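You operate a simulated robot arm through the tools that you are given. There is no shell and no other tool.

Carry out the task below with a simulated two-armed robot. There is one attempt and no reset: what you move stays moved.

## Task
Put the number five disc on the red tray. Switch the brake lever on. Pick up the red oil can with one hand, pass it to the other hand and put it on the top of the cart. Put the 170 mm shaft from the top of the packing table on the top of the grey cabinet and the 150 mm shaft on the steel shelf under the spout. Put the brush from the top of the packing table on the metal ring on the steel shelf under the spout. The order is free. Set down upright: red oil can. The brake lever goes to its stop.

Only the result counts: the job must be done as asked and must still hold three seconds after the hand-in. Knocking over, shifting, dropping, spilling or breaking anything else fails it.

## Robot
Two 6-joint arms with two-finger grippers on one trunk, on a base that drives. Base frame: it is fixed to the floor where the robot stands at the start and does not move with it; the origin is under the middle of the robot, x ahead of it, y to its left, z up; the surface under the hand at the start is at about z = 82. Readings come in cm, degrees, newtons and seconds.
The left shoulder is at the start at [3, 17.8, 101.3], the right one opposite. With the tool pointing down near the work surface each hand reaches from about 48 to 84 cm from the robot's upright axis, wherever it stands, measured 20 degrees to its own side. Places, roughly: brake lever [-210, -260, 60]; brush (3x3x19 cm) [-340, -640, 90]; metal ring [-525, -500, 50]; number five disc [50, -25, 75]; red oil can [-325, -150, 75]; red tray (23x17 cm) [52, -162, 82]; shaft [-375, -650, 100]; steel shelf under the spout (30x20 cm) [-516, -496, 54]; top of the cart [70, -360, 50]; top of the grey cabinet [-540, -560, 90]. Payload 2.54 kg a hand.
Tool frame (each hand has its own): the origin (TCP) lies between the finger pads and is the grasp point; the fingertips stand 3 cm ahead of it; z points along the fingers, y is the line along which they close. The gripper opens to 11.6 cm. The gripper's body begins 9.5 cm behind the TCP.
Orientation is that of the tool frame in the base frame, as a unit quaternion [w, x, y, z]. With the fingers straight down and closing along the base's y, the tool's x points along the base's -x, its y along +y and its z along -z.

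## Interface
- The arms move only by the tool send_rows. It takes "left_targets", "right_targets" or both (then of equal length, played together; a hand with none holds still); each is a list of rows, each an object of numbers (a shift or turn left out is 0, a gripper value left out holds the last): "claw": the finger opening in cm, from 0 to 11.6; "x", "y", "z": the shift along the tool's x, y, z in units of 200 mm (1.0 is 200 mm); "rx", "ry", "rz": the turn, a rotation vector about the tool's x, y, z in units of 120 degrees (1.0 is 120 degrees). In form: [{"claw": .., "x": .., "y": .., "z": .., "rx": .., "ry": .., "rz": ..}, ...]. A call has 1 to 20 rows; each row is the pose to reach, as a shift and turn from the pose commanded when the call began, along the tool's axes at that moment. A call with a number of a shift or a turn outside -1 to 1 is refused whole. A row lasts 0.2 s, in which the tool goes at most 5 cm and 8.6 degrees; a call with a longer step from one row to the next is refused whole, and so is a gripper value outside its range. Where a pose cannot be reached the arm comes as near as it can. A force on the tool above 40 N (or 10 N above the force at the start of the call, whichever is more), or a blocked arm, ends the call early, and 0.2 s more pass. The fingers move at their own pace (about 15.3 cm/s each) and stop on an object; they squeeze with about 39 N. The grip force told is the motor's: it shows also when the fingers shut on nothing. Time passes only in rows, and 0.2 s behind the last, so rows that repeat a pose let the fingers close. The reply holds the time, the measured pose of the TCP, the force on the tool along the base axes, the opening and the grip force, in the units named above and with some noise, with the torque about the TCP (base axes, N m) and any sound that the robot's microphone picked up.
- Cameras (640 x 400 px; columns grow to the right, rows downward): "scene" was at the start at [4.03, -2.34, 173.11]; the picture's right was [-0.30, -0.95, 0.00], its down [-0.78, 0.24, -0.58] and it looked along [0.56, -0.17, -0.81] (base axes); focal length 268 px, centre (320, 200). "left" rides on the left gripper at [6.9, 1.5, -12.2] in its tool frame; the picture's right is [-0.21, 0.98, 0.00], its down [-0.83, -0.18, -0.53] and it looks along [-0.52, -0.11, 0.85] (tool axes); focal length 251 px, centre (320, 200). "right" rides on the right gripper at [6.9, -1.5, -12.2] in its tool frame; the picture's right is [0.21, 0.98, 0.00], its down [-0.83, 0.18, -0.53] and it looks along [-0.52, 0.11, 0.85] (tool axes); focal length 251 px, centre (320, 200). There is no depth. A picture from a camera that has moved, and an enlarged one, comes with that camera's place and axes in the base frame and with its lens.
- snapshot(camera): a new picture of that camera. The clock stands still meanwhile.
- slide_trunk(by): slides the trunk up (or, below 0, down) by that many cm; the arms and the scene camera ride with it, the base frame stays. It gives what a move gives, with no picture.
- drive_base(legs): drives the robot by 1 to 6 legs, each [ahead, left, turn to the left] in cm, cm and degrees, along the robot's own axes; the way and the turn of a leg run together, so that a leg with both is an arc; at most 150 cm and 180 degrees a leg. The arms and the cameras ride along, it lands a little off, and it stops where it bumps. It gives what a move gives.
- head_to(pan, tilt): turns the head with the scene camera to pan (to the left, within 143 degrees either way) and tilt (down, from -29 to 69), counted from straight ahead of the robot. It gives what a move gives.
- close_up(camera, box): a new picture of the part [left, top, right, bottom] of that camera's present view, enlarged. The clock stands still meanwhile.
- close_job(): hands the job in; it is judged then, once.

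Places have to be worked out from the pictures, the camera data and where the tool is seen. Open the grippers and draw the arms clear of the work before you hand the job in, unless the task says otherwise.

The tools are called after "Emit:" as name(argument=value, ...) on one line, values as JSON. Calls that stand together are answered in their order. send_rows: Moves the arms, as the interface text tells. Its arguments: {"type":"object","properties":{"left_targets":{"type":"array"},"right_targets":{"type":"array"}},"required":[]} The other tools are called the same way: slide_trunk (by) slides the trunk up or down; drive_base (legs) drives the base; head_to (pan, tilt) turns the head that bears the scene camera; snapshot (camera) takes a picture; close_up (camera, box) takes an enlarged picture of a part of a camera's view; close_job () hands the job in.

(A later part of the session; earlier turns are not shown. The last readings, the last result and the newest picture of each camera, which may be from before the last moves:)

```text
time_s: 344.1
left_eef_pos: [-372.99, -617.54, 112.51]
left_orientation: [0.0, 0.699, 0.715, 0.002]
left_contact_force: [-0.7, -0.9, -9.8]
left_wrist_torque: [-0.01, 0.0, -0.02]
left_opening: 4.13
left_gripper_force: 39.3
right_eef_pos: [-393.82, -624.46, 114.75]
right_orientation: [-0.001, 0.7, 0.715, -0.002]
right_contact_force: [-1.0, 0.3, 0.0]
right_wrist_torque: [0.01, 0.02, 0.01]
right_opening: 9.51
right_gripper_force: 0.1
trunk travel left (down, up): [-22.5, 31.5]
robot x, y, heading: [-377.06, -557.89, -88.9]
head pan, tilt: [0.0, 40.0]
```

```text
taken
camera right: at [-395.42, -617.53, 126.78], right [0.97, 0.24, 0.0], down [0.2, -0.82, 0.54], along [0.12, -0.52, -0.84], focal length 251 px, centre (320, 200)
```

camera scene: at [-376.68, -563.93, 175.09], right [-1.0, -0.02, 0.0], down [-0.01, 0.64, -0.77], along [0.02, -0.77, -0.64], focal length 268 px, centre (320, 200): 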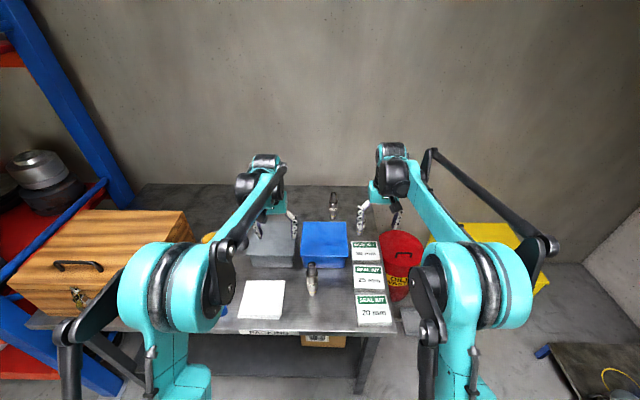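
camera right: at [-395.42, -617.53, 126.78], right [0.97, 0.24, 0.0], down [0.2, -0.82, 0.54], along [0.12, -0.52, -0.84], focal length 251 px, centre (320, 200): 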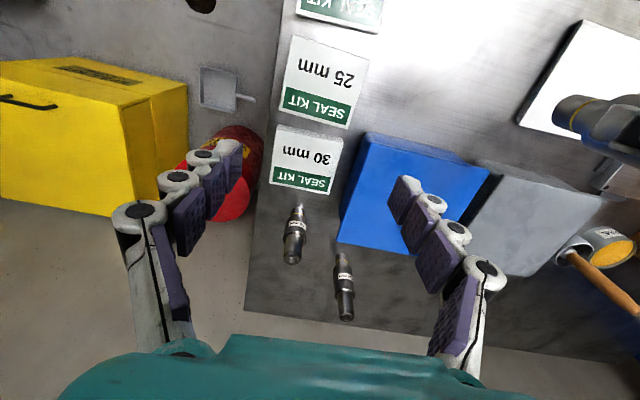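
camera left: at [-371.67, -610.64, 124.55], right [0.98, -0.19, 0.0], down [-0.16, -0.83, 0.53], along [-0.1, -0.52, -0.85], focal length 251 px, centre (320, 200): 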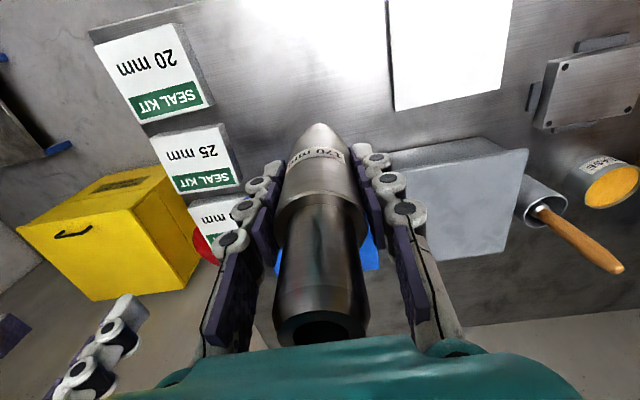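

The 170 mm shaft is up. I move the left hand back and outward, then advance 15 cm so the right hand can reach the 150 mm shaft over the bin.

Emit:
send_rows(left_targets=[{"x": 0.1, "y": 0.12, "z": -0.03}, {"x": 0.2, "y": 0.24, "z": -0.06}, {"x": 0.3, "y": 0.36, "z": -0.1}, {"x": 0.4, "y": 0.48, "z": -0.1}, {"x": 0.45, "y": 0.55, "z": -0.1}, {"x": 0.45, "y": 0.55, "z": -0.1}])

Emit:
drive_base(legs=[[14.5, 0, -1.1]])

Emit:
snapshot(camera="scene")

Emit:
snapshot(camera="right")

Emit:
snapshot(camera="left")

```text
time_s: 345.5
left_eef_pos: [-362.23, -608.11, 114.65]
left_orientation: [0.001, 0.7, 0.715, 0.002]
left_contact_force: [0.3, -0.1, -10.5]
left_wrist_torque: [0.01, -0.02, 0.0]
left_opening: 4.11
left_gripper_force: 39.2
right_eef_pos: [-393.76, -624.35, 114.71]
right_orientation: [0.0, 0.7, 0.714, -0.003]
right_contact_force: [0.3, 0.0, 0.0]
right_wrist_torque: [0.05, -0.01, 0.01]
right_opening: 9.5
right_gripper_force: 0.1
trunk travel left (down, up): [-22.5, 31.5]
robot x, y, heading: [-377.18, -558.34, -88.7]
head pan, tilt: [0.0, 40.0]
```

```text
time_s: 346.9
left_eef_pos: [-363.32, -623.48, 114.55]
left_orientation: [0.0, 0.708, 0.707, 0.002]
left_contact_force: [-0.4, -0.9, -11.3]
left_wrist_torque: [0.05, 0.01, 0.01]
left_opening: 4.09
left_gripper_force: 39.0
right_eef_pos: [-395.17, -638.78, 114.74]
right_orientation: [0.0, 0.708, 0.706, -0.002]
right_contact_force: [0.5, -1.0, -0.2]
right_wrist_torque: [0.03, -0.01, 0.04]
right_opening: 9.51
right_gripper_force: 0.2
trunk travel left (down, up): [-22.5, 31.5]
robot x, y, heading: [-376.89, -572.77, -90.1]
head pan, tilt: [0.0, 40.0]
```

```text
taken
camera scene: at [-376.66, -578.9, 175.08], right [-1.0, 0.0, 0.0], down [0.0, 0.64, -0.77], along [0.0, -0.77, -0.64], focal length 268 px, centre (320, 200)
```

scene: 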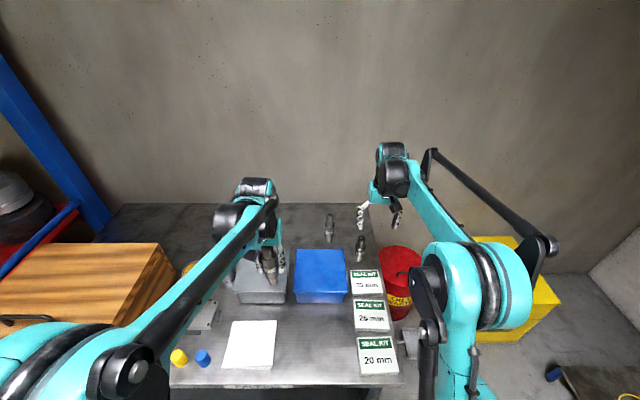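

```text
taken
camera right: at [-396.66, -631.94, 126.76], right [0.98, 0.21, 0.0], down [0.18, -0.83, 0.53], along [0.11, -0.52, -0.84], focal length 251 px, centre (320, 200)
```

right: 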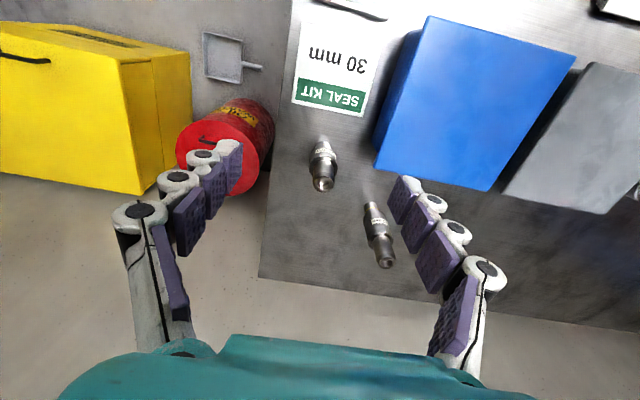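

```text
taken
camera left: at [-361.84, -616.61, 126.65], right [0.98, -0.22, 0.0], down [-0.18, -0.83, 0.53], along [-0.11, -0.52, -0.85], focal length 251 px, centre (320, 200)
```

left: 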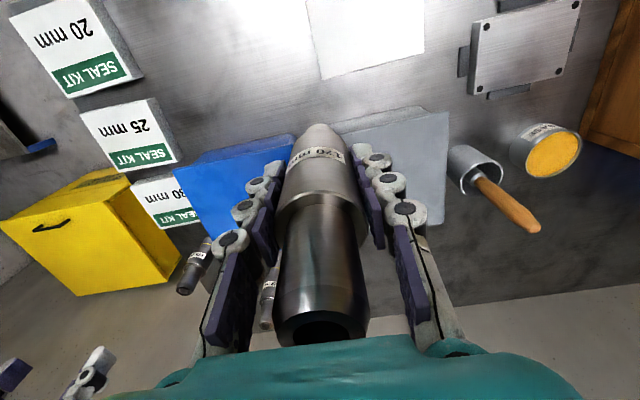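

Emit:
close_up(camera="scene", box=[300, 200, 380, 270])

Emit:
close_up(camera="right", box=[300, 120, 440, 290])

```text
5.71 times, centred on (340, 235) of scene
camera zoom: at [-376.66, -578.9, 175.08], right [-1.0, 0.0, 0.0], down [0.0, 0.64, -0.77], along [0.0, -0.77, -0.64], focal length 1529 px, centre (206, 0)
```

zoom: 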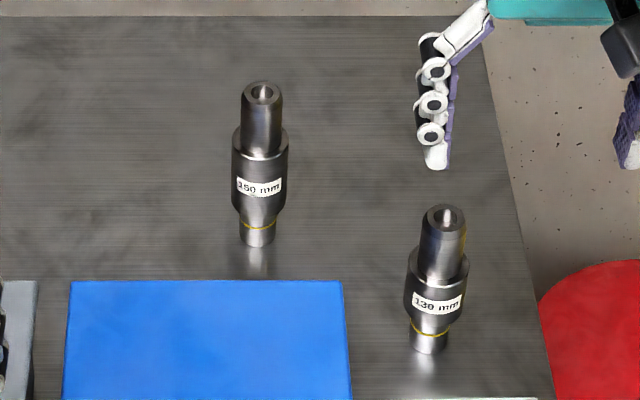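

```text
2.35 times, centred on (370, 205) of right
camera zoom: at [-396.66, -631.94, 126.76], right [0.98, 0.21, 0.0], down [0.18, -0.83, 0.53], along [0.11, -0.52, -0.84], focal length 592 px, centre (202, 188)
```

zoom: 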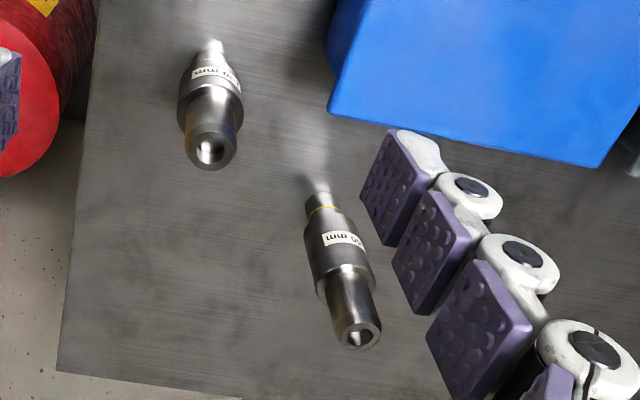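

The 150 mm shaft stands at [−380.9, −657.8], the 130 mm one 12 cm to its right. I shift the left hand 5 cm further left, and bring the right hand, tilted 30° forward, to just above the 150 mm shaft.

Emit:
send_rows(left_targets=[{"y": 0.12}, {"y": 0.25}, {"y": 0.25}])

Emit:
send_rows(right_targets=[{"claw": 7.5, "x": -0.1, "y": 0.12, "ry": -0.05}, {"x": -0.2, "y": 0.24, "ry": -0.1}, {"x": -0.3, "y": 0.36, "ry": -0.15}, {"x": -0.42, "y": 0.48, "ry": -0.2}, {"x": -0.54, "y": 0.6, "ry": -0.25}, {"x": -0.65, "y": 0.715, "z": 0.1, "ry": -0.25}, {"x": -0.65, "y": 0.715, "z": 0.3, "ry": -0.25}, {"x": -0.65, "y": 0.715, "z": 0.5, "ry": -0.25}, {"x": -0.65, "y": 0.715, "z": 0.5, "ry": -0.25}])

Emit:
snapshot(camera="right")

Emit:
close_up(camera="scene", box=[260, 180, 420, 300])

```text
time_s: 347.7
left_eef_pos: [-358.4, -623.25, 114.69]
left_orientation: [0.001, 0.708, 0.706, 0.002]
left_contact_force: [0.0, 0.4, -9.8]
left_wrist_torque: [-0.03, -0.02, 0.02]
left_opening: 4.08
left_gripper_force: 38.5
right_eef_pos: [-395.27, -638.72, 114.76]
right_orientation: [0.0, 0.709, 0.706, -0.003]
right_contact_force: [-0.1, -0.2, 0.2]
right_wrist_torque: [-0.01, 0.0, 0.02]
right_opening: 9.48
right_gripper_force: 0.1
trunk travel left (down, up): [-22.5, 31.5]
robot x, y, heading: [-376.62, -572.84, -90.3]
head pan, tilt: [0.0, 40.0]
```

```text
time_s: 349.7
left_eef_pos: [-358.36, -623.21, 114.68]
left_orientation: [0.001, 0.708, 0.707, 0.002]
left_contact_force: [0.3, 0.4, -11.6]
left_wrist_torque: [0.01, -0.06, 0.0]
left_opening: 4.1
left_gripper_force: 39.1
right_eef_pos: [-380.9, -651.55, 104.77]
right_orientation: [0.183, 0.683, 0.682, -0.186]
right_contact_force: [1.0, 0.3, -0.7]
right_wrist_torque: [0.02, 0.03, 0.01]
right_opening: 7.47
right_gripper_force: 0.0
trunk travel left (down, up): [-22.5, 31.5]
robot x, y, heading: [-376.59, -573.17, -90.6]
head pan, tilt: [0.0, 40.0]
```

```text
taken
camera right: at [-382.27, -639.5, 111.84], right [0.98, 0.18, -0.11], down [0.18, -0.45, 0.88], along [0.11, -0.88, -0.47], focal length 251 px, centre (320, 200)
```

right: 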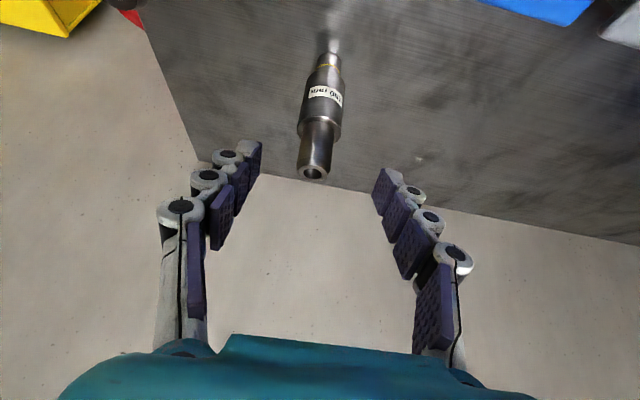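

```text
3.33 times, centred on (340, 240) of scene
camera zoom: at [-376.67, -578.68, 175.09], right [-1.0, 0.0, 0.0], down [0.0, 0.64, -0.77], along [0.0, -0.77, -0.64], focal length 892 px, centre (253, 67)
```

zoom: 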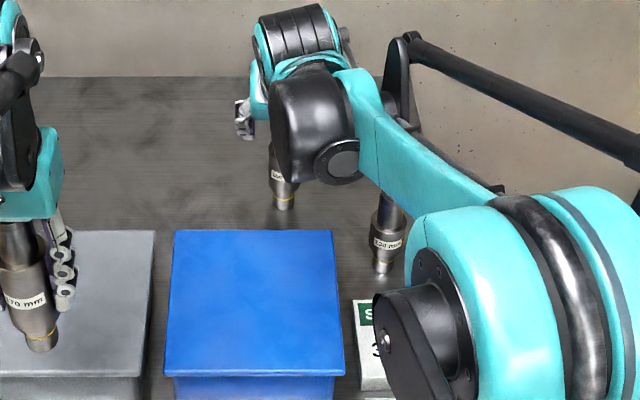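

The shaft is centred between the right fingers. I advance along the tool axis so the pads enclose its thick part.

Emit:
send_rows(right_targets=[{"x": 0.01, "z": 0.15}, {"x": 0.02, "z": 0.3}, {"x": 0.03, "z": 0.45}, {"x": 0.04, "z": 0.57}, {"x": 0.046, "z": 0.66}, {"x": 0.046, "z": 0.684}, {"x": 0.046, "z": 0.684}])

Emit:
snapshot(camera="right")

Emit:
snapshot(camera="left")

```text
time_s: 351.3
left_eef_pos: [-358.41, -623.22, 114.74]
left_orientation: [0.0, 0.707, 0.707, 0.002]
left_contact_force: [-0.1, -0.5, -11.5]
left_wrist_torque: [0.01, -0.01, -0.02]
left_opening: 4.09
left_gripper_force: 38.6
right_eef_pos: [-381.04, -657.81, 92.21]
right_orientation: [0.183, 0.683, 0.682, -0.186]
right_contact_force: [-1.0, -0.2, -0.4]
right_wrist_torque: [-0.02, 0.0, 0.01]
right_opening: 7.49
right_gripper_force: 0.1
trunk travel left (down, up): [-22.5, 31.5]
robot x, y, heading: [-376.84, -573.16, -90.3]
head pan, tilt: [0.0, 40.0]
```

```text
taken
camera right: at [-382.49, -645.74, 99.19], right [0.98, 0.18, -0.11], down [0.18, -0.45, 0.88], along [0.11, -0.88, -0.47], focal length 251 px, centre (320, 200)
```

right: 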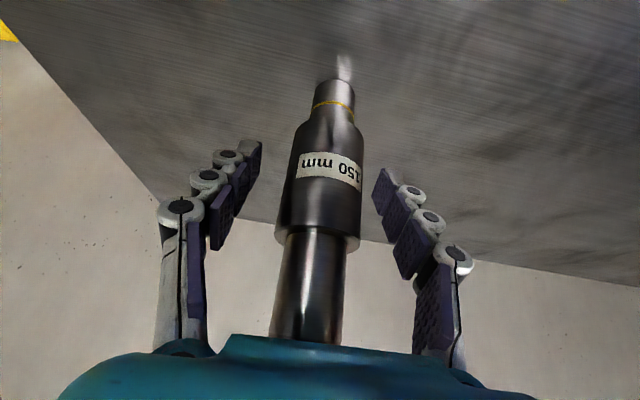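

```text
taken
camera left: at [-356.88, -616.46, 126.73], right [0.98, -0.22, 0.0], down [-0.18, -0.83, 0.53], along [-0.11, -0.52, -0.85], focal length 251 px, centre (320, 200)
```

left: 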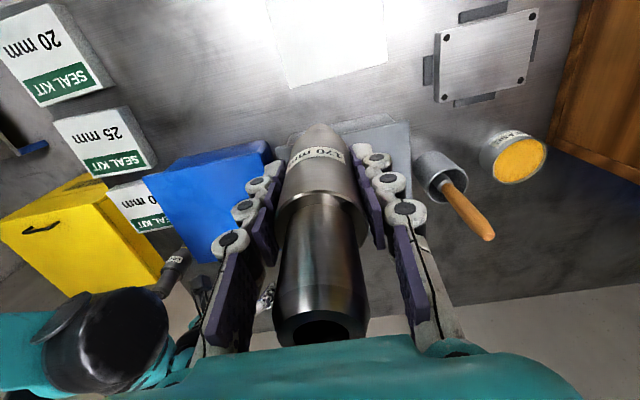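

"150 mm" is right between the pads. I close the right gripper.

Emit:
send_rows(right_targets=[{"claw": 0}, {}, {}, {}, {}])

Emit:
snapshot(camera="right")

```text
time_s: 352.5
left_eef_pos: [-358.25, -623.19, 114.66]
left_orientation: [0.0, 0.708, 0.706, 0.002]
left_contact_force: [0.2, 1.0, -9.1]
left_wrist_torque: [0.0, 0.0, 0.01]
left_opening: 4.12
left_gripper_force: 38.8
right_eef_pos: [-380.98, -657.81, 92.22]
right_orientation: [0.183, 0.683, 0.683, -0.186]
right_contact_force: [2.9, -1.7, 2.3]
right_wrist_torque: [-0.23, -0.14, 0.01]
right_opening: 4.0
right_gripper_force: 38.7
trunk travel left (down, up): [-22.5, 31.5]
robot x, y, heading: [-376.91, -572.97, -90.0]
head pan, tilt: [0.0, 40.0]
```

```text
taken
camera right: at [-382.43, -645.72, 99.22], right [0.98, 0.18, -0.11], down [0.18, -0.45, 0.88], along [0.11, -0.88, -0.47], focal length 251 px, centre (320, 200)
```

right: 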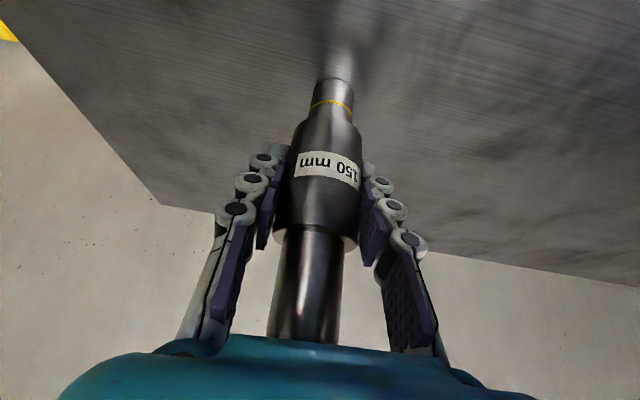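

Gripped (4.0 cm). I lift it straight up about 17 cm, clear of the bin and the other shaft.

Emit:
send_rows(right_targets=[{"x": -0.03, "z": -0.052}, {"x": -0.12, "z": -0.208}, {"x": -0.22, "z": -0.381}, {"x": -0.32, "z": -0.554}, {"x": -0.42, "z": -0.727}, {"x": -0.42, "z": -0.727}])

Emit:
snapshot(camera="right")

Emit:
snapshot(camera="scene")

```text
time_s: 353.9
left_eef_pos: [-358.31, -623.43, 114.55]
left_orientation: [0.0, 0.708, 0.706, 0.003]
left_contact_force: [0.3, 0.0, -10.2]
left_wrist_torque: [0.03, -0.01, -0.01]
left_opening: 4.11
left_gripper_force: 38.6
right_eef_pos: [-380.86, -658.11, 109.03]
right_orientation: [0.183, 0.683, 0.683, -0.185]
right_contact_force: [-0.5, 0.4, -8.6]
right_wrist_torque: [-0.04, 0.02, 0.0]
right_opening: 4.02
right_gripper_force: 38.4
trunk travel left (down, up): [-22.5, 31.5]
robot x, y, heading: [-376.95, -573.06, -90.2]
head pan, tilt: [0.0, 40.0]
```

```text
taken
camera right: at [-382.32, -646.01, 116.21], right [0.98, 0.18, -0.11], down [0.18, -0.45, 0.88], along [0.11, -0.88, -0.47], focal length 251 px, centre (320, 200)
```

right: 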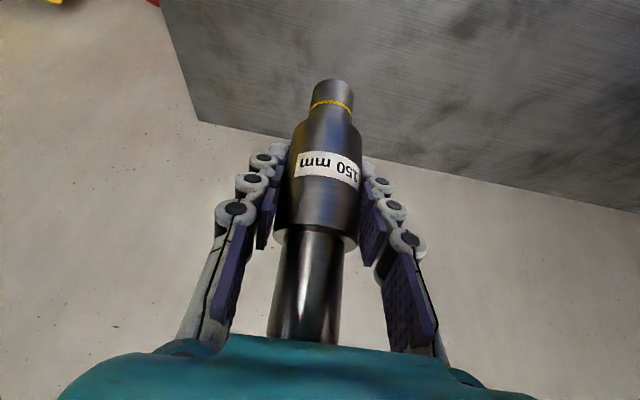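

```text
taken
camera scene: at [-376.65, -579.0, 175.07], right [-1.0, 0.0, 0.0], down [0.0, 0.64, -0.76], along [0.0, -0.76, -0.64], focal length 268 px, centre (320, 200)
```

scene: 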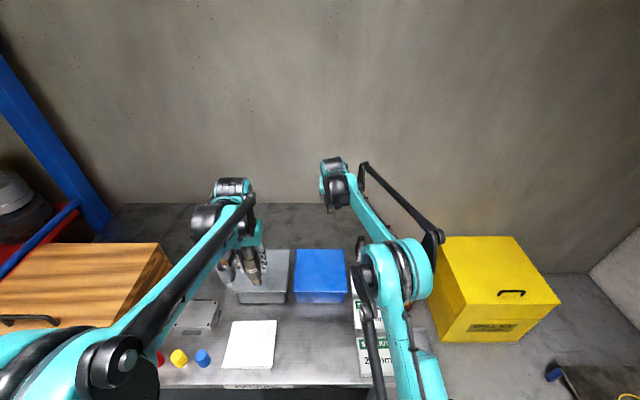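

Both shafts are in hand and hang upright. I back away from the packing table 85 cm, draw the right hand in, and look at the grey cabinet and the shelf.

Emit:
drive_base(legs=[[-85, 0, 0]])

Emit:
send_rows(right_targets=[{"x": 0.16, "z": -0.09}, {"x": 0.32, "z": -0.18}, {"x": 0.48, "z": -0.28}, {"x": 0.64, "z": -0.37}, {"x": 0.78, "z": -0.45}, {"x": 0.78, "z": -0.45}])

Emit:
head_to(pan=-55, tilt=30)

Emit:
snapshot(camera="scene")

```text
time_s: 358.3
left_eef_pos: [-358.13, -539.83, 114.61]
left_orientation: [0.001, 0.707, 0.708, 0.002]
left_contact_force: [0.0, 0.5, -10.3]
left_wrist_torque: [-0.02, -0.02, -0.02]
left_opening: 4.12
left_gripper_force: 39.0
right_eef_pos: [-380.46, -574.48, 109.15]
right_orientation: [0.183, 0.682, 0.684, -0.184]
right_contact_force: [0.2, -0.8, -9.0]
right_wrist_torque: [-0.05, -0.04, -0.02]
right_opening: 4.0
right_gripper_force: 39.0
trunk travel left (down, up): [-22.5, 31.5]
robot x, y, heading: [-376.39, -489.75, -90.1]
head pan, tilt: [0.0, 40.0]
```

```text
time_s: 359.7
left_eef_pos: [-358.11, -539.83, 114.64]
left_orientation: [0.0, 0.706, 0.708, 0.002]
left_contact_force: [0.3, -0.3, -10.8]
left_wrist_torque: [0.0, 0.0, 0.05]
left_opening: 4.11
left_gripper_force: 39.1
right_eef_pos: [-380.31, -556.6, 109.01]
right_orientation: [0.183, 0.682, 0.684, -0.184]
right_contact_force: [0.3, -1.1, -8.9]
right_wrist_torque: [0.01, 0.03, -0.01]
right_opening: 4.01
right_gripper_force: 39.0
trunk travel left (down, up): [-22.5, 31.5]
robot x, y, heading: [-376.63, -489.5, -89.8]
head pan, tilt: [0.0, 40.0]
```

```text
time_s: 360.9
left_eef_pos: [-358.01, -539.82, 114.69]
left_orientation: [0.0, 0.706, 0.708, 0.002]
left_contact_force: [-0.3, 0.8, -10.7]
left_wrist_torque: [-0.02, 0.0, 0.0]
left_opening: 4.11
left_gripper_force: 38.6
right_eef_pos: [-380.48, -556.67, 109.06]
right_orientation: [0.183, 0.682, 0.684, -0.184]
right_contact_force: [-0.1, 0.1, -8.5]
right_wrist_torque: [-0.03, -0.03, 0.01]
right_opening: 3.98
right_gripper_force: 38.7
trunk travel left (down, up): [-22.5, 31.5]
robot x, y, heading: [-376.72, -489.78, -90.2]
head pan, tilt: [-55.0, 30.0]
```

```text
taken
camera scene: at [-383.93, -492.07, 176.62], right [-0.57, 0.82, 0.0], down [0.41, 0.29, -0.87], along [-0.71, -0.5, -0.5], focal length 268 px, centre (320, 200)
```

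scene: 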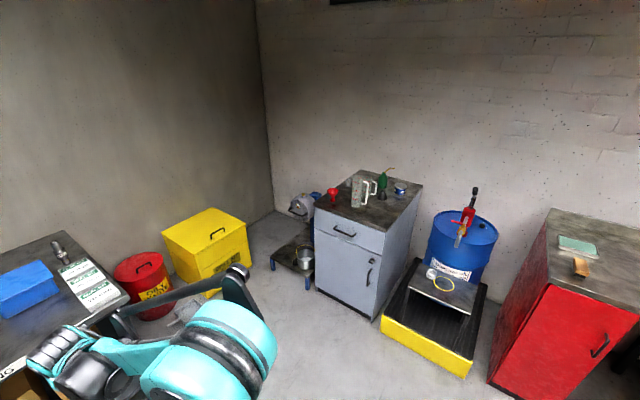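

Emit:
close_up(camera="scene", box=[300, 160, 440, 260])

Emit:
close_up(camera="scene", box=[390, 180, 510, 320])

```text
4.00 times, centred on (370, 210) of scene
camera zoom: at [-383.93, -492.07, 176.62], right [-0.57, 0.82, 0.0], down [0.41, 0.29, -0.87], along [-0.71, -0.5, -0.5], focal length 1070 px, centre (120, 160)
```

zoom: 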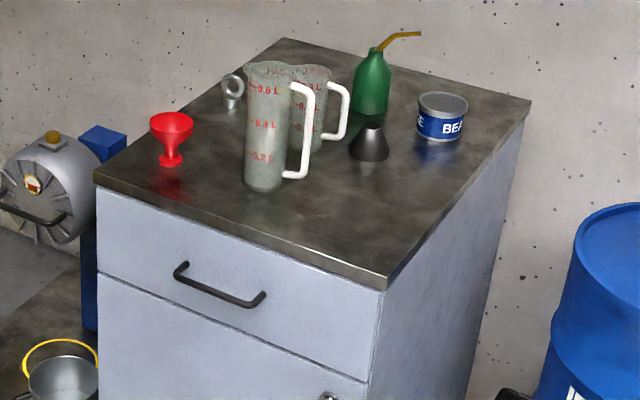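

```text
2.86 times, centred on (450, 250) of scene
camera zoom: at [-383.93, -492.07, 176.62], right [-0.57, 0.82, 0.0], down [0.41, 0.29, -0.87], along [-0.71, -0.5, -0.5], focal length 764 px, centre (-51, 57)
```

zoom: 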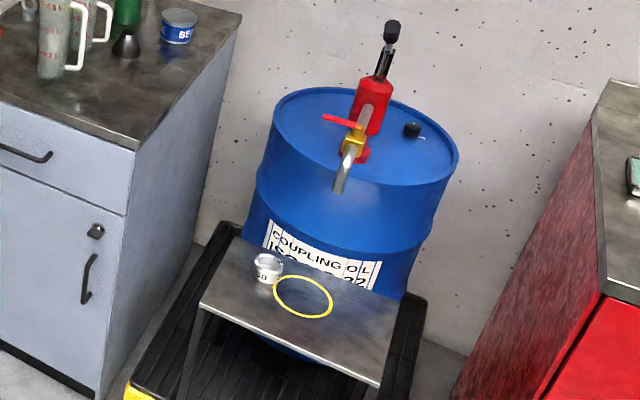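

The cabinet top (x −500…−566, y −530…−580) is free at its front right corner near [−509, −539]; the shelf (z ≈ 54) holds the "38" ring at about [−519, −503.5]. From one stand near [−447, −512] facing −x I can reach both. I turn right by 90° and approach part-way.

Emit:
drive_base(legs=[[0, 0, -90]])

Emit:
drive_base(legs=[[45, 22, 0]])

Emit:
head_to(pan=0, tilt=45)

Emit:
snapshot(camera="scene")

Emit:
snapshot(camera="left")

Emit:
snapshot(camera="right")

```text
time_s: 365.2
left_eef_pos: [-427.21, -507.49, 114.7]
left_orientation: [0.001, 1.0, -0.004, 0.001]
left_contact_force: [0.1, -0.1, -10.1]
left_wrist_torque: [0.01, 0.01, -0.01]
left_opening: 4.09
left_gripper_force: 39.1
right_eef_pos: [-443.74, -484.91, 109.16]
right_orientation: [-0.003, 0.966, -0.004, -0.259]
right_contact_force: [0.1, 0.3, -8.8]
right_wrist_torque: [0.0, 0.02, 0.0]
right_opening: 4.02
right_gripper_force: 38.6
trunk travel left (down, up): [-22.5, 31.5]
robot x, y, heading: [-376.86, -489.85, 179.3]
head pan, tilt: [-55.0, 30.0]
```

```text
time_s: 368.1
left_eef_pos: [-472.66, -528.15, 114.57]
left_orientation: [0.002, 1.0, -0.008, 0.001]
left_contact_force: [-1.1, -0.6, -10.2]
left_wrist_torque: [0.0, -0.06, 0.04]
left_opening: 4.1
left_gripper_force: 38.8
right_eef_pos: [-488.86, -505.49, 109.15]
right_orientation: [-0.003, 0.966, -0.007, -0.26]
right_contact_force: [-0.6, 0.0, -9.0]
right_wrist_torque: [0.01, 0.01, 0.03]
right_opening: 4.01
right_gripper_force: 38.5
trunk travel left (down, up): [-22.5, 31.5]
robot x, y, heading: [-421.97, -510.77, 178.9]
head pan, tilt: [-55.0, 30.0]
```

```text
time_s: 369.4
left_eef_pos: [-472.48, -528.06, 114.66]
left_orientation: [0.001, 1.0, -0.008, 0.002]
left_contact_force: [0.9, -0.2, -9.7]
left_wrist_torque: [-0.01, 0.01, 0.0]
left_opening: 4.11
left_gripper_force: 38.9
right_eef_pos: [-488.94, -505.4, 109.17]
right_orientation: [-0.004, 0.966, -0.008, -0.259]
right_contact_force: [0.1, -0.5, -8.2]
right_wrist_torque: [0.0, -0.01, -0.02]
right_opening: 4.04
right_gripper_force: 39.1
trunk travel left (down, up): [-22.5, 31.5]
robot x, y, heading: [-421.56, -510.31, 178.8]
head pan, tilt: [0.0, 45.0]
```

```text
taken
camera scene: at [-427.24, -510.61, 174.36], right [0.02, 1.0, 0.0], down [0.71, -0.01, -0.71], along [-0.71, 0.01, -0.71], focal length 268 px, centre (320, 200)
```

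scene: 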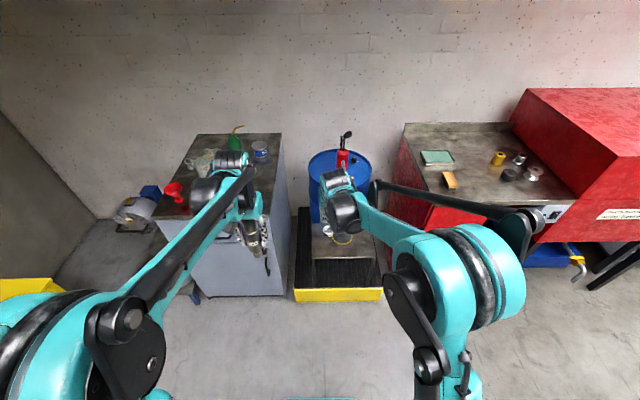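

```text
taken
camera left: at [-465.75, -529.75, 126.7], right [-0.23, -0.97, 0.0], down [-0.82, 0.2, 0.53], along [-0.52, 0.12, -0.85], focal length 251 px, centre (320, 200)
```

left: 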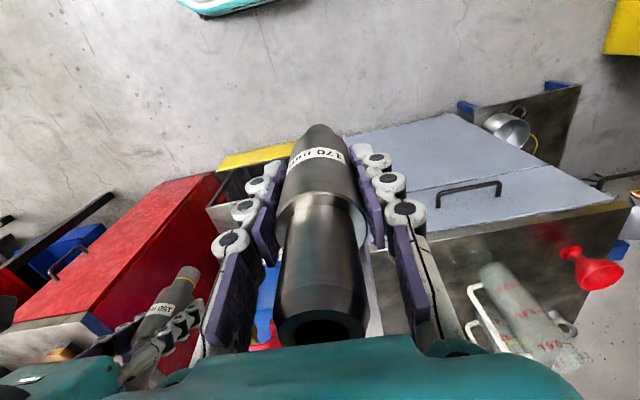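

```text
taken
camera right: at [-476.8, -504.18, 116.13], right [0.17, -0.98, -0.11], down [-0.45, -0.18, 0.88], along [-0.88, -0.1, -0.47], focal length 251 px, centre (320, 200)
```

right: 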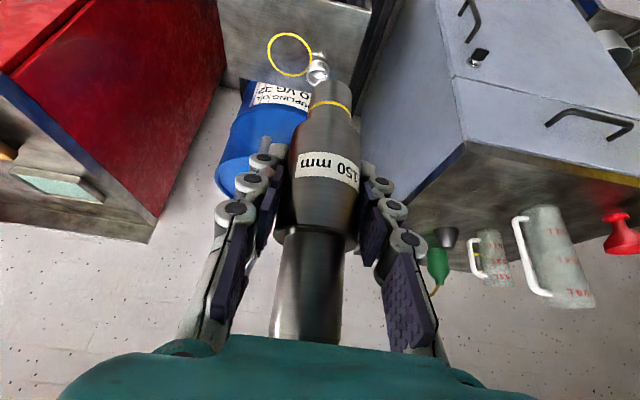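

From the wrist views the cabinet's front edge is at x = −501 and the jug's handle reaches to y ≈ −546, so I choose [−507, −536] for the 170 mm shaft. I draw the right hand back 14 cm and drive 25 cm nearer.

Emit:
send_rows(right_targets=[{"x": 0.15, "z": -0.09}, {"x": 0.3, "z": -0.17}, {"x": 0.45, "z": -0.26}, {"x": 0.6, "z": -0.35}, {"x": 0.6, "z": -0.35}])

Emit:
drive_base(legs=[[25, 0, 1]])

Emit:
snapshot(camera="left")

Emit:
snapshot(camera="scene")

```text
time_s: 370.6
left_eef_pos: [-472.77, -528.04, 114.6]
left_orientation: [0.002, 1.0, -0.008, 0.002]
left_contact_force: [0.1, -0.6, -11.1]
left_wrist_torque: [-0.02, -0.03, 0.01]
left_opening: 4.08
left_gripper_force: 39.4
right_eef_pos: [-474.99, -505.89, 109.13]
right_orientation: [-0.004, 0.966, -0.008, -0.26]
right_contact_force: [-0.1, 0.6, -9.6]
right_wrist_torque: [0.01, 0.05, -0.02]
right_opening: 4.0
right_gripper_force: 39.2
trunk travel left (down, up): [-22.5, 31.5]
robot x, y, heading: [-421.87, -510.46, 179.0]
head pan, tilt: [0.0, 45.0]
```

```text
time_s: 372.4
left_eef_pos: [-497.32, -528.64, 114.56]
left_orientation: [0.003, 1.0, 0.0, 0.002]
left_contact_force: [-1.2, -0.2, -10.5]
left_wrist_torque: [-0.04, -0.04, -0.03]
left_opening: 4.09
left_gripper_force: 39.6
right_eef_pos: [-500.09, -506.58, 109.07]
right_orientation: [-0.001, 0.966, 0.0, -0.26]
right_contact_force: [-0.5, 0.1, -8.8]
right_wrist_torque: [0.01, -0.01, 0.0]
right_opening: 4.02
right_gripper_force: 38.9
trunk travel left (down, up): [-22.5, 31.5]
robot x, y, heading: [-447.3, -510.37, 179.8]
head pan, tilt: [0.0, 45.0]
```

```text
taken
camera left: at [-490.48, -530.26, 126.67], right [-0.21, -0.98, 0.0], down [-0.83, 0.18, 0.53], along [-0.52, 0.11, -0.85], focal length 251 px, centre (320, 200)
```

left: 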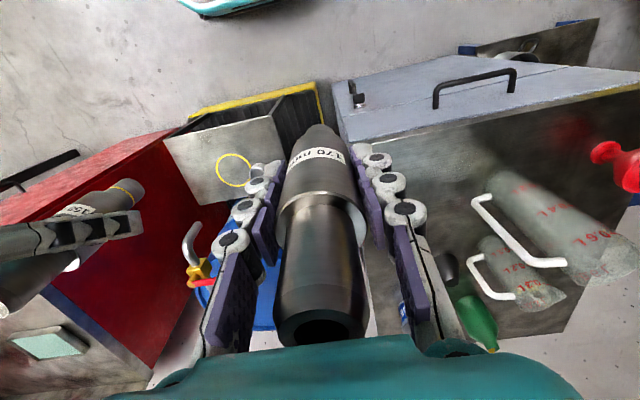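

```text
taken
camera scene: at [-452.33, -510.47, 174.35], right [0.0, 1.0, 0.0], down [0.71, 0.0, -0.71], along [-0.71, 0.0, -0.71], focal length 268 px, centre (320, 200)
```

scene: 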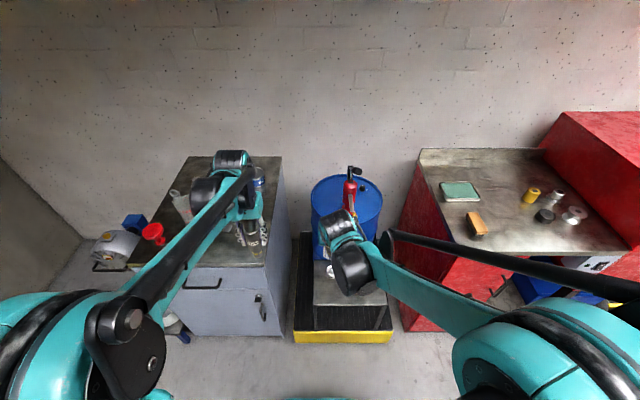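

The front right corner of the cabinet top is free. I move the shaft over [−507.5, −536.5], then lower it in stages.

Emit:
send_rows(left_targets=[{"x": -0.13, "y": 0.1}, {"x": -0.26, "y": 0.2}, {"x": -0.39, "y": 0.3}, {"x": -0.51, "y": 0.395}, {"x": -0.51, "y": 0.395, "z": 0.2}, {"x": -0.51, "y": 0.395, "z": 0.4}, {"x": -0.51, "y": 0.395, "z": 0.55}, {"x": -0.51, "y": 0.395, "z": 0.62}, {"x": -0.51, "y": 0.395, "z": 0.62}])

Emit:
snapshot(camera="left")

Emit:
close_up(camera="scene", box=[120, 130, 320, 290])

Emit:
snapshot(camera="right")

```text
time_s: 374.4
left_eef_pos: [-507.3, -536.65, 102.15]
left_orientation: [0.001, 1.0, 0.0, 0.002]
left_contact_force: [0.5, 0.0, -10.0]
left_wrist_torque: [0.04, 0.02, 0.02]
left_opening: 4.09
left_gripper_force: 39.8
right_eef_pos: [-499.9, -506.52, 109.11]
right_orientation: [-0.002, 0.966, 0.0, -0.259]
right_contact_force: [0.9, -0.2, -8.7]
right_wrist_torque: [-0.01, -0.02, 0.0]
right_opening: 4.03
right_gripper_force: 39.3
trunk travel left (down, up): [-22.5, 31.5]
robot x, y, heading: [-446.81, -510.35, 180.0]
head pan, tilt: [0.0, 45.0]
```

```text
taken
camera left: at [-500.5, -538.16, 114.2], right [-0.21, -0.98, 0.0], down [-0.83, 0.18, 0.53], along [-0.52, 0.11, -0.85], focal length 251 px, centre (320, 200)
```

left: 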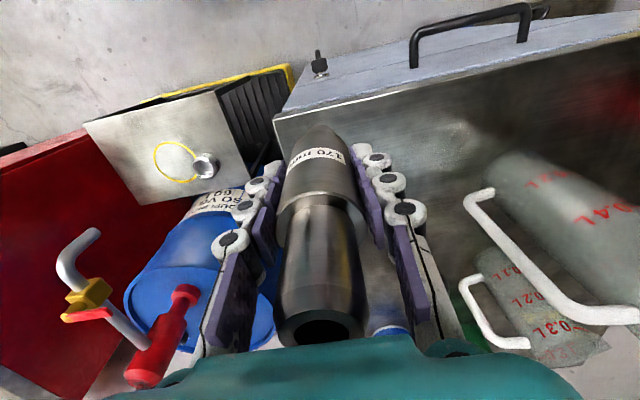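

```text
2.50 times, centred on (220, 210) of scene
camera zoom: at [-452.24, -510.49, 174.36], right [0.0, 1.0, 0.0], down [0.71, 0.0, -0.71], along [-0.71, 0.0, -0.71], focal length 669 px, centre (570, 175)
```

zoom: 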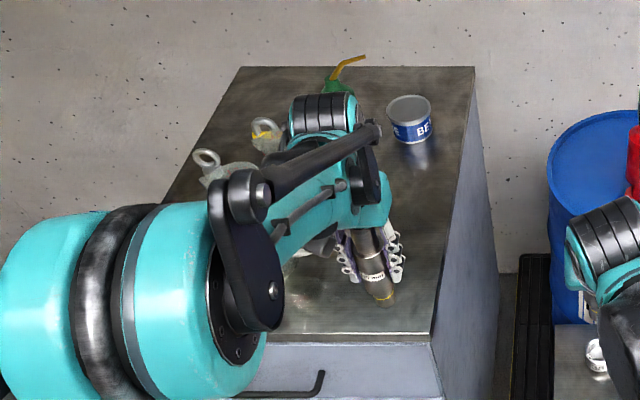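

```text
taken
camera right: at [-487.84, -505.07, 116.2], right [0.18, -0.98, -0.11], down [-0.45, -0.18, 0.88], along [-0.88, -0.11, -0.47], focal length 251 px, centre (320, 200)
```

right: 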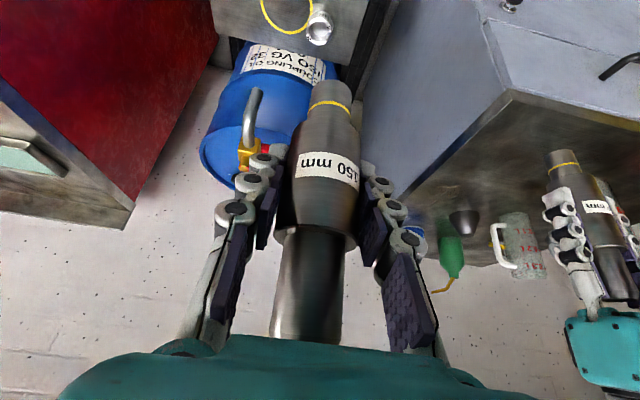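

The shaft is above the free corner, clear of jug and tin. I lower it slowly until contact.

Emit:
send_rows(left_targets=[{"z": 0.03}, {"z": 0.06}, {"z": 0.08}, {"z": 0.1}, {"z": 0.12}, {"z": 0.135}, {"z": 0.15}])

```text
time_s: 376.0
left_eef_pos: [-507.44, -536.69, 99.18]
left_orientation: [0.001, 1.0, 0.0, 0.001]
left_contact_force: [0.0, 0.0, -10.0]
left_wrist_torque: [-0.01, -0.04, 0.03]
left_opening: 4.1
left_gripper_force: 38.9
right_eef_pos: [-499.95, -506.47, 109.21]
right_orientation: [-0.002, 0.966, 0.0, -0.259]
right_contact_force: [0.3, 0.0, -9.0]
right_wrist_torque: [0.01, 0.03, -0.02]
right_opening: 4.0
right_gripper_force: 39.4
trunk travel left (down, up): [-22.5, 31.5]
robot x, y, heading: [-447.04, -510.13, 179.8]
head pan, tilt: [0.0, 45.0]
```

Emit:
send_rows(left_targets=[{"z": 0.015}, {"z": 0.03}, {"z": 0.045}, {"z": 0.055}])

Emit:
close_up(camera="scene", box=[220, 200, 280, 260])

```text
time_s: 377.0
left_eef_pos: [-507.35, -536.68, 98.06]
left_orientation: [0.001, 1.0, -0.001, 0.002]
left_contact_force: [0.2, -0.4, -10.5]
left_wrist_torque: [0.01, 0.0, -0.01]
left_opening: 4.12
left_gripper_force: 38.7
right_eef_pos: [-499.98, -506.47, 109.18]
right_orientation: [-0.001, 0.966, 0.0, -0.26]
right_contact_force: [-0.8, 0.2, -8.5]
right_wrist_torque: [-0.03, 0.0, 0.0]
right_opening: 4.0
right_gripper_force: 38.8
trunk travel left (down, up): [-22.5, 31.5]
robot x, y, heading: [-446.74, -509.83, 180.0]
head pan, tilt: [0.0, 45.0]
```

```text
6.67 times, centred on (250, 230) of scene
camera zoom: at [-452.26, -510.5, 174.36], right [0.0, 1.0, 0.0], down [0.71, 0.0, -0.71], along [-0.71, 0.0, -0.71], focal length 1784 px, centre (787, 0)
```

zoom: 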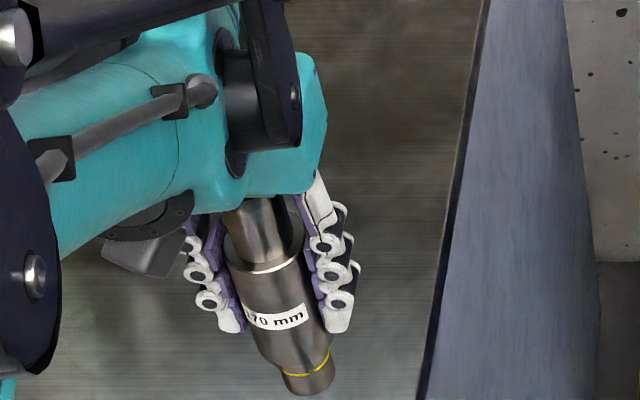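

No contact yet. I continue lowering gently.

Emit:
send_rows(left_targets=[{"z": 0.0125}, {"z": 0.025}, {"z": 0.0375}, {"z": 0.05}, {"z": 0.06}])

```text
time_s: 378.2
left_eef_pos: [-507.38, -536.78, 97.05]
left_orientation: [0.002, 1.0, 0.0, 0.002]
left_contact_force: [1.0, -0.1, -10.6]
left_wrist_torque: [0.01, 0.0, 0.01]
left_opening: 4.11
left_gripper_force: 38.9
right_eef_pos: [-499.87, -506.49, 109.08]
right_orientation: [-0.002, 0.966, 0.0, -0.26]
right_contact_force: [0.4, -0.6, -8.5]
right_wrist_torque: [0.02, 0.04, 0.02]
right_opening: 4.02
right_gripper_force: 39.3
trunk travel left (down, up): [-22.5, 31.5]
robot x, y, heading: [-446.85, -510.24, 179.9]
head pan, tilt: [0.0, 45.0]
```

Emit:
send_rows(left_targets=[{"z": 0.0125}, {"z": 0.025}, {"z": 0.0375}, {"z": 0.05}, {"z": 0.06}])

Emit:
close_up(camera="right", box=[440, 120, 640, 320])

```text
time_s: 379.4
left_eef_pos: [-507.42, -536.87, 95.6]
left_orientation: [0.001, 1.0, 0.0, 0.003]
left_contact_force: [-0.4, 0.6, -10.9]
left_wrist_torque: [0.0, 0.01, 0.0]
left_opening: 4.09
left_gripper_force: 38.7
right_eef_pos: [-499.89, -506.47, 109.15]
right_orientation: [-0.001, 0.966, 0.0, -0.259]
right_contact_force: [-0.4, -0.2, -8.5]
right_wrist_torque: [0.01, 0.04, -0.01]
right_opening: 3.98
right_gripper_force: 39.3
trunk travel left (down, up): [-22.5, 31.5]
robot x, y, heading: [-447.05, -510.15, 180.0]
head pan, tilt: [0.0, 45.0]
```

```text
2.00 times, centred on (540, 220) of right
camera zoom: at [-487.85, -505.07, 116.2], right [0.19, -0.98, -0.11], down [-0.45, -0.18, 0.88], along [-0.88, -0.11, -0.47], focal length 503 px, centre (-120, 160)
```

zoom: 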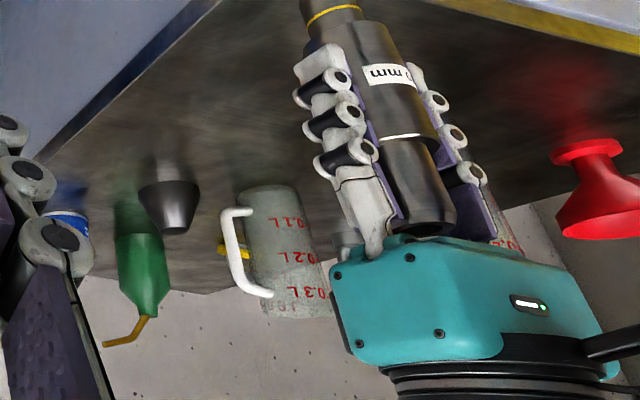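

Emit:
send_rows(left_targets=[{"z": 0.0125}, {"z": 0.025}, {"z": 0.0375}, {"z": 0.05}, {"z": 0.06}])

```text
time_s: 380.6
left_eef_pos: [-507.27, -536.57, 94.77]
left_orientation: [0.003, 1.0, 0.0, 0.0]
left_contact_force: [-5.9, -1.7, 25.6]
left_wrist_torque: [-0.05, 0.28, 0.04]
left_opening: 4.13
left_gripper_force: 39.3
right_eef_pos: [-499.82, -506.42, 109.2]
right_orientation: [-0.001, 0.965, 0.0, -0.261]
right_contact_force: [-0.9, -0.1, -8.2]
right_wrist_torque: [0.05, 0.05, -0.02]
right_opening: 4.0
right_gripper_force: 38.9
trunk travel left (down, up): [-22.5, 31.5]
robot x, y, heading: [-447.01, -510.51, 180.1]
head pan, tilt: [0.0, 45.0]
```

Contact with the cabinet top (25 N). I ease off 0.3 cm of command, open the fingers, and rise straight up.

Emit:
send_rows(left_targets=[{"z": -0.012}, {"z": -0.015}, {"z": -0.015}, {"claw": 7.0, "z": -0.015}, {"z": -0.015}, {"z": -0.015}])

Emit:
close_up(camera="right", box=[440, 120, 640, 320])

Emit:
snapshot(camera="left")

```text
time_s: 382.0
left_eef_pos: [-507.35, -536.73, 94.7]
left_orientation: [0.002, 1.0, -0.001, 0.001]
left_contact_force: [0.1, 0.2, -0.5]
left_wrist_torque: [-0.03, -0.03, -0.03]
left_opening: 7.0
left_gripper_force: 0.2
right_eef_pos: [-499.81, -506.45, 109.19]
right_orientation: [-0.001, 0.966, 0.001, -0.26]
right_contact_force: [-0.1, 0.3, -8.7]
right_wrist_torque: [0.0, 0.06, 0.02]
right_opening: 4.02
right_gripper_force: 39.0
trunk travel left (down, up): [-22.5, 31.5]
robot x, y, heading: [-446.66, -510.02, 179.8]
head pan, tilt: [0.0, 45.0]
```

```text
2.00 times, centred on (540, 220) of right
camera zoom: at [-487.77, -505.04, 116.23], right [0.18, -0.98, -0.11], down [-0.45, -0.18, 0.88], along [-0.88, -0.11, -0.47], focal length 503 px, centre (-120, 160)
```

zoom: 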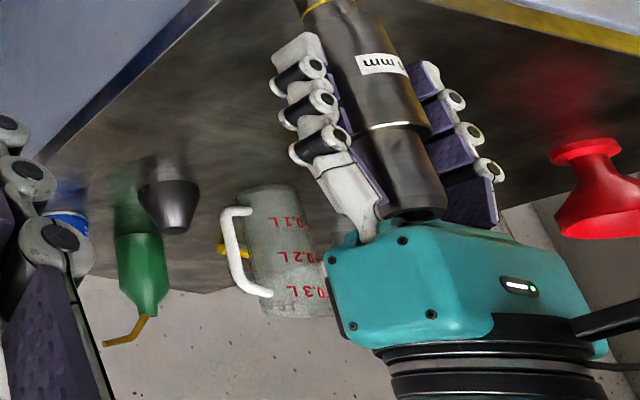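

```text
taken
camera left: at [-500.52, -538.25, 106.94], right [-0.21, -0.98, 0.0], down [-0.83, 0.18, 0.53], along [-0.52, 0.11, -0.85], focal length 251 px, centre (320, 200)
```

left: 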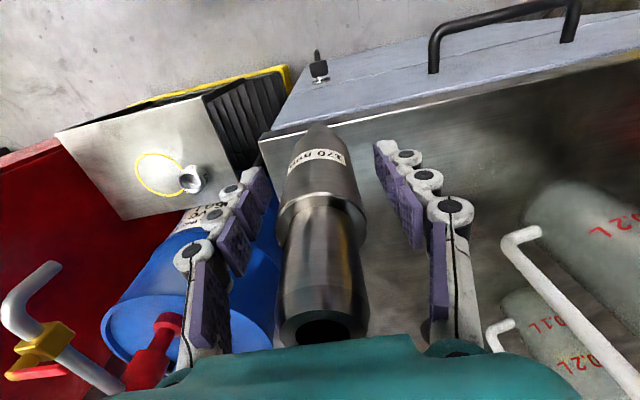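

The shaft stands by itself. I raise the left hand straight up.

Emit:
send_rows(left_targets=[{"z": -0.05}, {"z": -0.15}, {"z": -0.3}, {"z": -0.5}, {"z": -0.7}, {"z": -0.9}, {"z": -0.98}])

Emit:
snapshot(camera="left")

Emit:
close_up(camera="right", box=[400, 100, 640, 340])

```text
time_s: 383.6
left_eef_pos: [-507.41, -536.89, 114.45]
left_orientation: [0.002, 1.0, 0.0, 0.002]
left_contact_force: [-0.3, 0.2, -0.6]
left_wrist_torque: [-0.01, 0.01, -0.02]
left_opening: 7.01
left_gripper_force: 0.1
right_eef_pos: [-499.86, -506.46, 109.1]
right_orientation: [-0.002, 0.966, -0.001, -0.259]
right_contact_force: [-0.4, -0.4, -8.3]
right_wrist_torque: [-0.04, 0.02, -0.02]
right_opening: 4.01
right_gripper_force: 39.2
trunk travel left (down, up): [-22.5, 31.5]
robot x, y, heading: [-446.6, -510.28, 179.8]
head pan, tilt: [0.0, 45.0]
```

```text
taken
camera left: at [-500.63, -538.37, 126.53], right [-0.21, -0.98, 0.0], down [-0.83, 0.18, 0.53], along [-0.52, 0.11, -0.85], focal length 251 px, centre (320, 200)
```

left: 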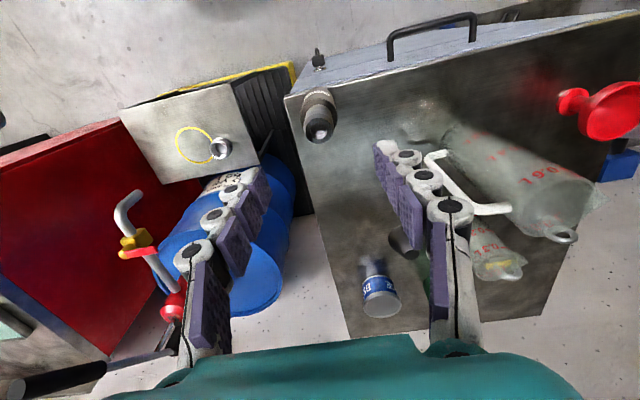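

```text
1.67 times, centred on (520, 220) of right
camera zoom: at [-487.78, -505.04, 116.22], right [0.18, -0.98, -0.11], down [-0.45, -0.18, 0.88], along [-0.88, -0.11, -0.47], focal length 419 px, centre (-13, 167)
```

zoom: 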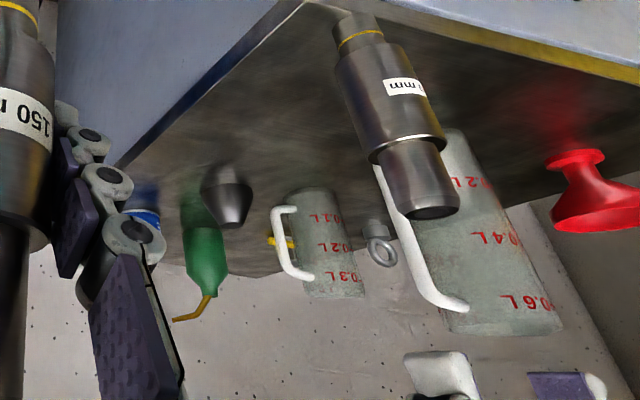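

The 170 mm shaft stands on the cabinet. I draw the left hand back from the cabinet by 18 cm, then lower the trunk for the shelf.

Emit:
send_rows(left_targets=[{"x": 0.2, "z": -0.05}, {"x": 0.4, "z": -0.1}, {"x": 0.6, "z": -0.1}, {"x": 0.8, "z": -0.1}, {"x": 0.9, "z": -0.1}, {"x": 0.9, "z": -0.1}])

Emit:
head_to(pan=-12, tilt=50)

Emit:
snapshot(camera="scene")

Emit:
snapshot(camera="right")

```text
time_s: 385.0
left_eef_pos: [-489.64, -536.63, 116.33]
left_orientation: [0.001, 1.0, -0.001, 0.0]
left_contact_force: [-0.2, -0.4, 0.6]
left_wrist_torque: [-0.02, -0.01, -0.02]
left_opening: 6.99
left_gripper_force: 0.1
right_eef_pos: [-499.98, -506.49, 109.2]
right_orientation: [-0.001, 0.966, 0.0, -0.26]
right_contact_force: [-0.2, -0.1, -8.4]
right_wrist_torque: [0.01, -0.02, 0.0]
right_opening: 3.99
right_gripper_force: 39.2
trunk travel left (down, up): [-22.5, 31.5]
robot x, y, heading: [-446.9, -510.47, 179.9]
head pan, tilt: [0.0, 45.0]
```

```text
time_s: 385.7
left_eef_pos: [-489.54, -536.55, 116.29]
left_orientation: [0.002, 1.0, 0.0, 0.001]
left_contact_force: [0.7, -0.6, -0.9]
left_wrist_torque: [-0.02, -0.02, 0.01]
left_opening: 6.98
left_gripper_force: 0.1
right_eef_pos: [-499.91, -506.48, 109.12]
right_orientation: [-0.002, 0.966, -0.001, -0.26]
right_contact_force: [0.2, 0.7, -7.7]
right_wrist_torque: [0.0, 0.06, 0.02]
right_opening: 4.02
right_gripper_force: 38.9
trunk travel left (down, up): [-22.5, 31.5]
robot x, y, heading: [-446.95, -510.14, 179.8]
head pan, tilt: [-12.0, 50.0]
```

```text
taken
camera scene: at [-451.52, -508.85, 173.67], right [0.21, 0.98, 0.0], down [0.75, -0.16, -0.64], along [-0.63, 0.13, -0.77], focal length 268 px, centre (320, 200)
```

scene: 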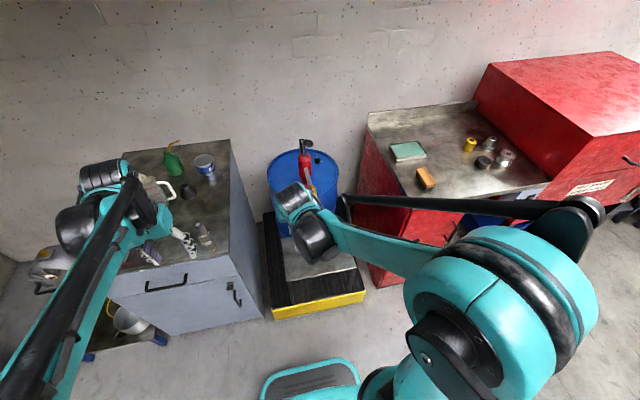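

```text
taken
camera right: at [-487.76, -505.04, 116.23], right [0.18, -0.98, -0.11], down [-0.45, -0.18, 0.88], along [-0.88, -0.11, -0.47], focal length 251 px, centre (320, 200)
```

right: 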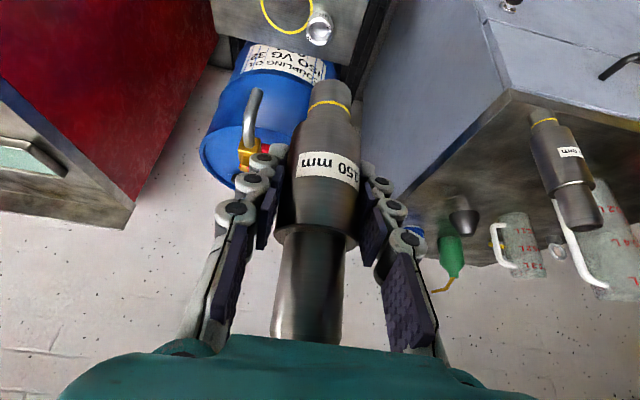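

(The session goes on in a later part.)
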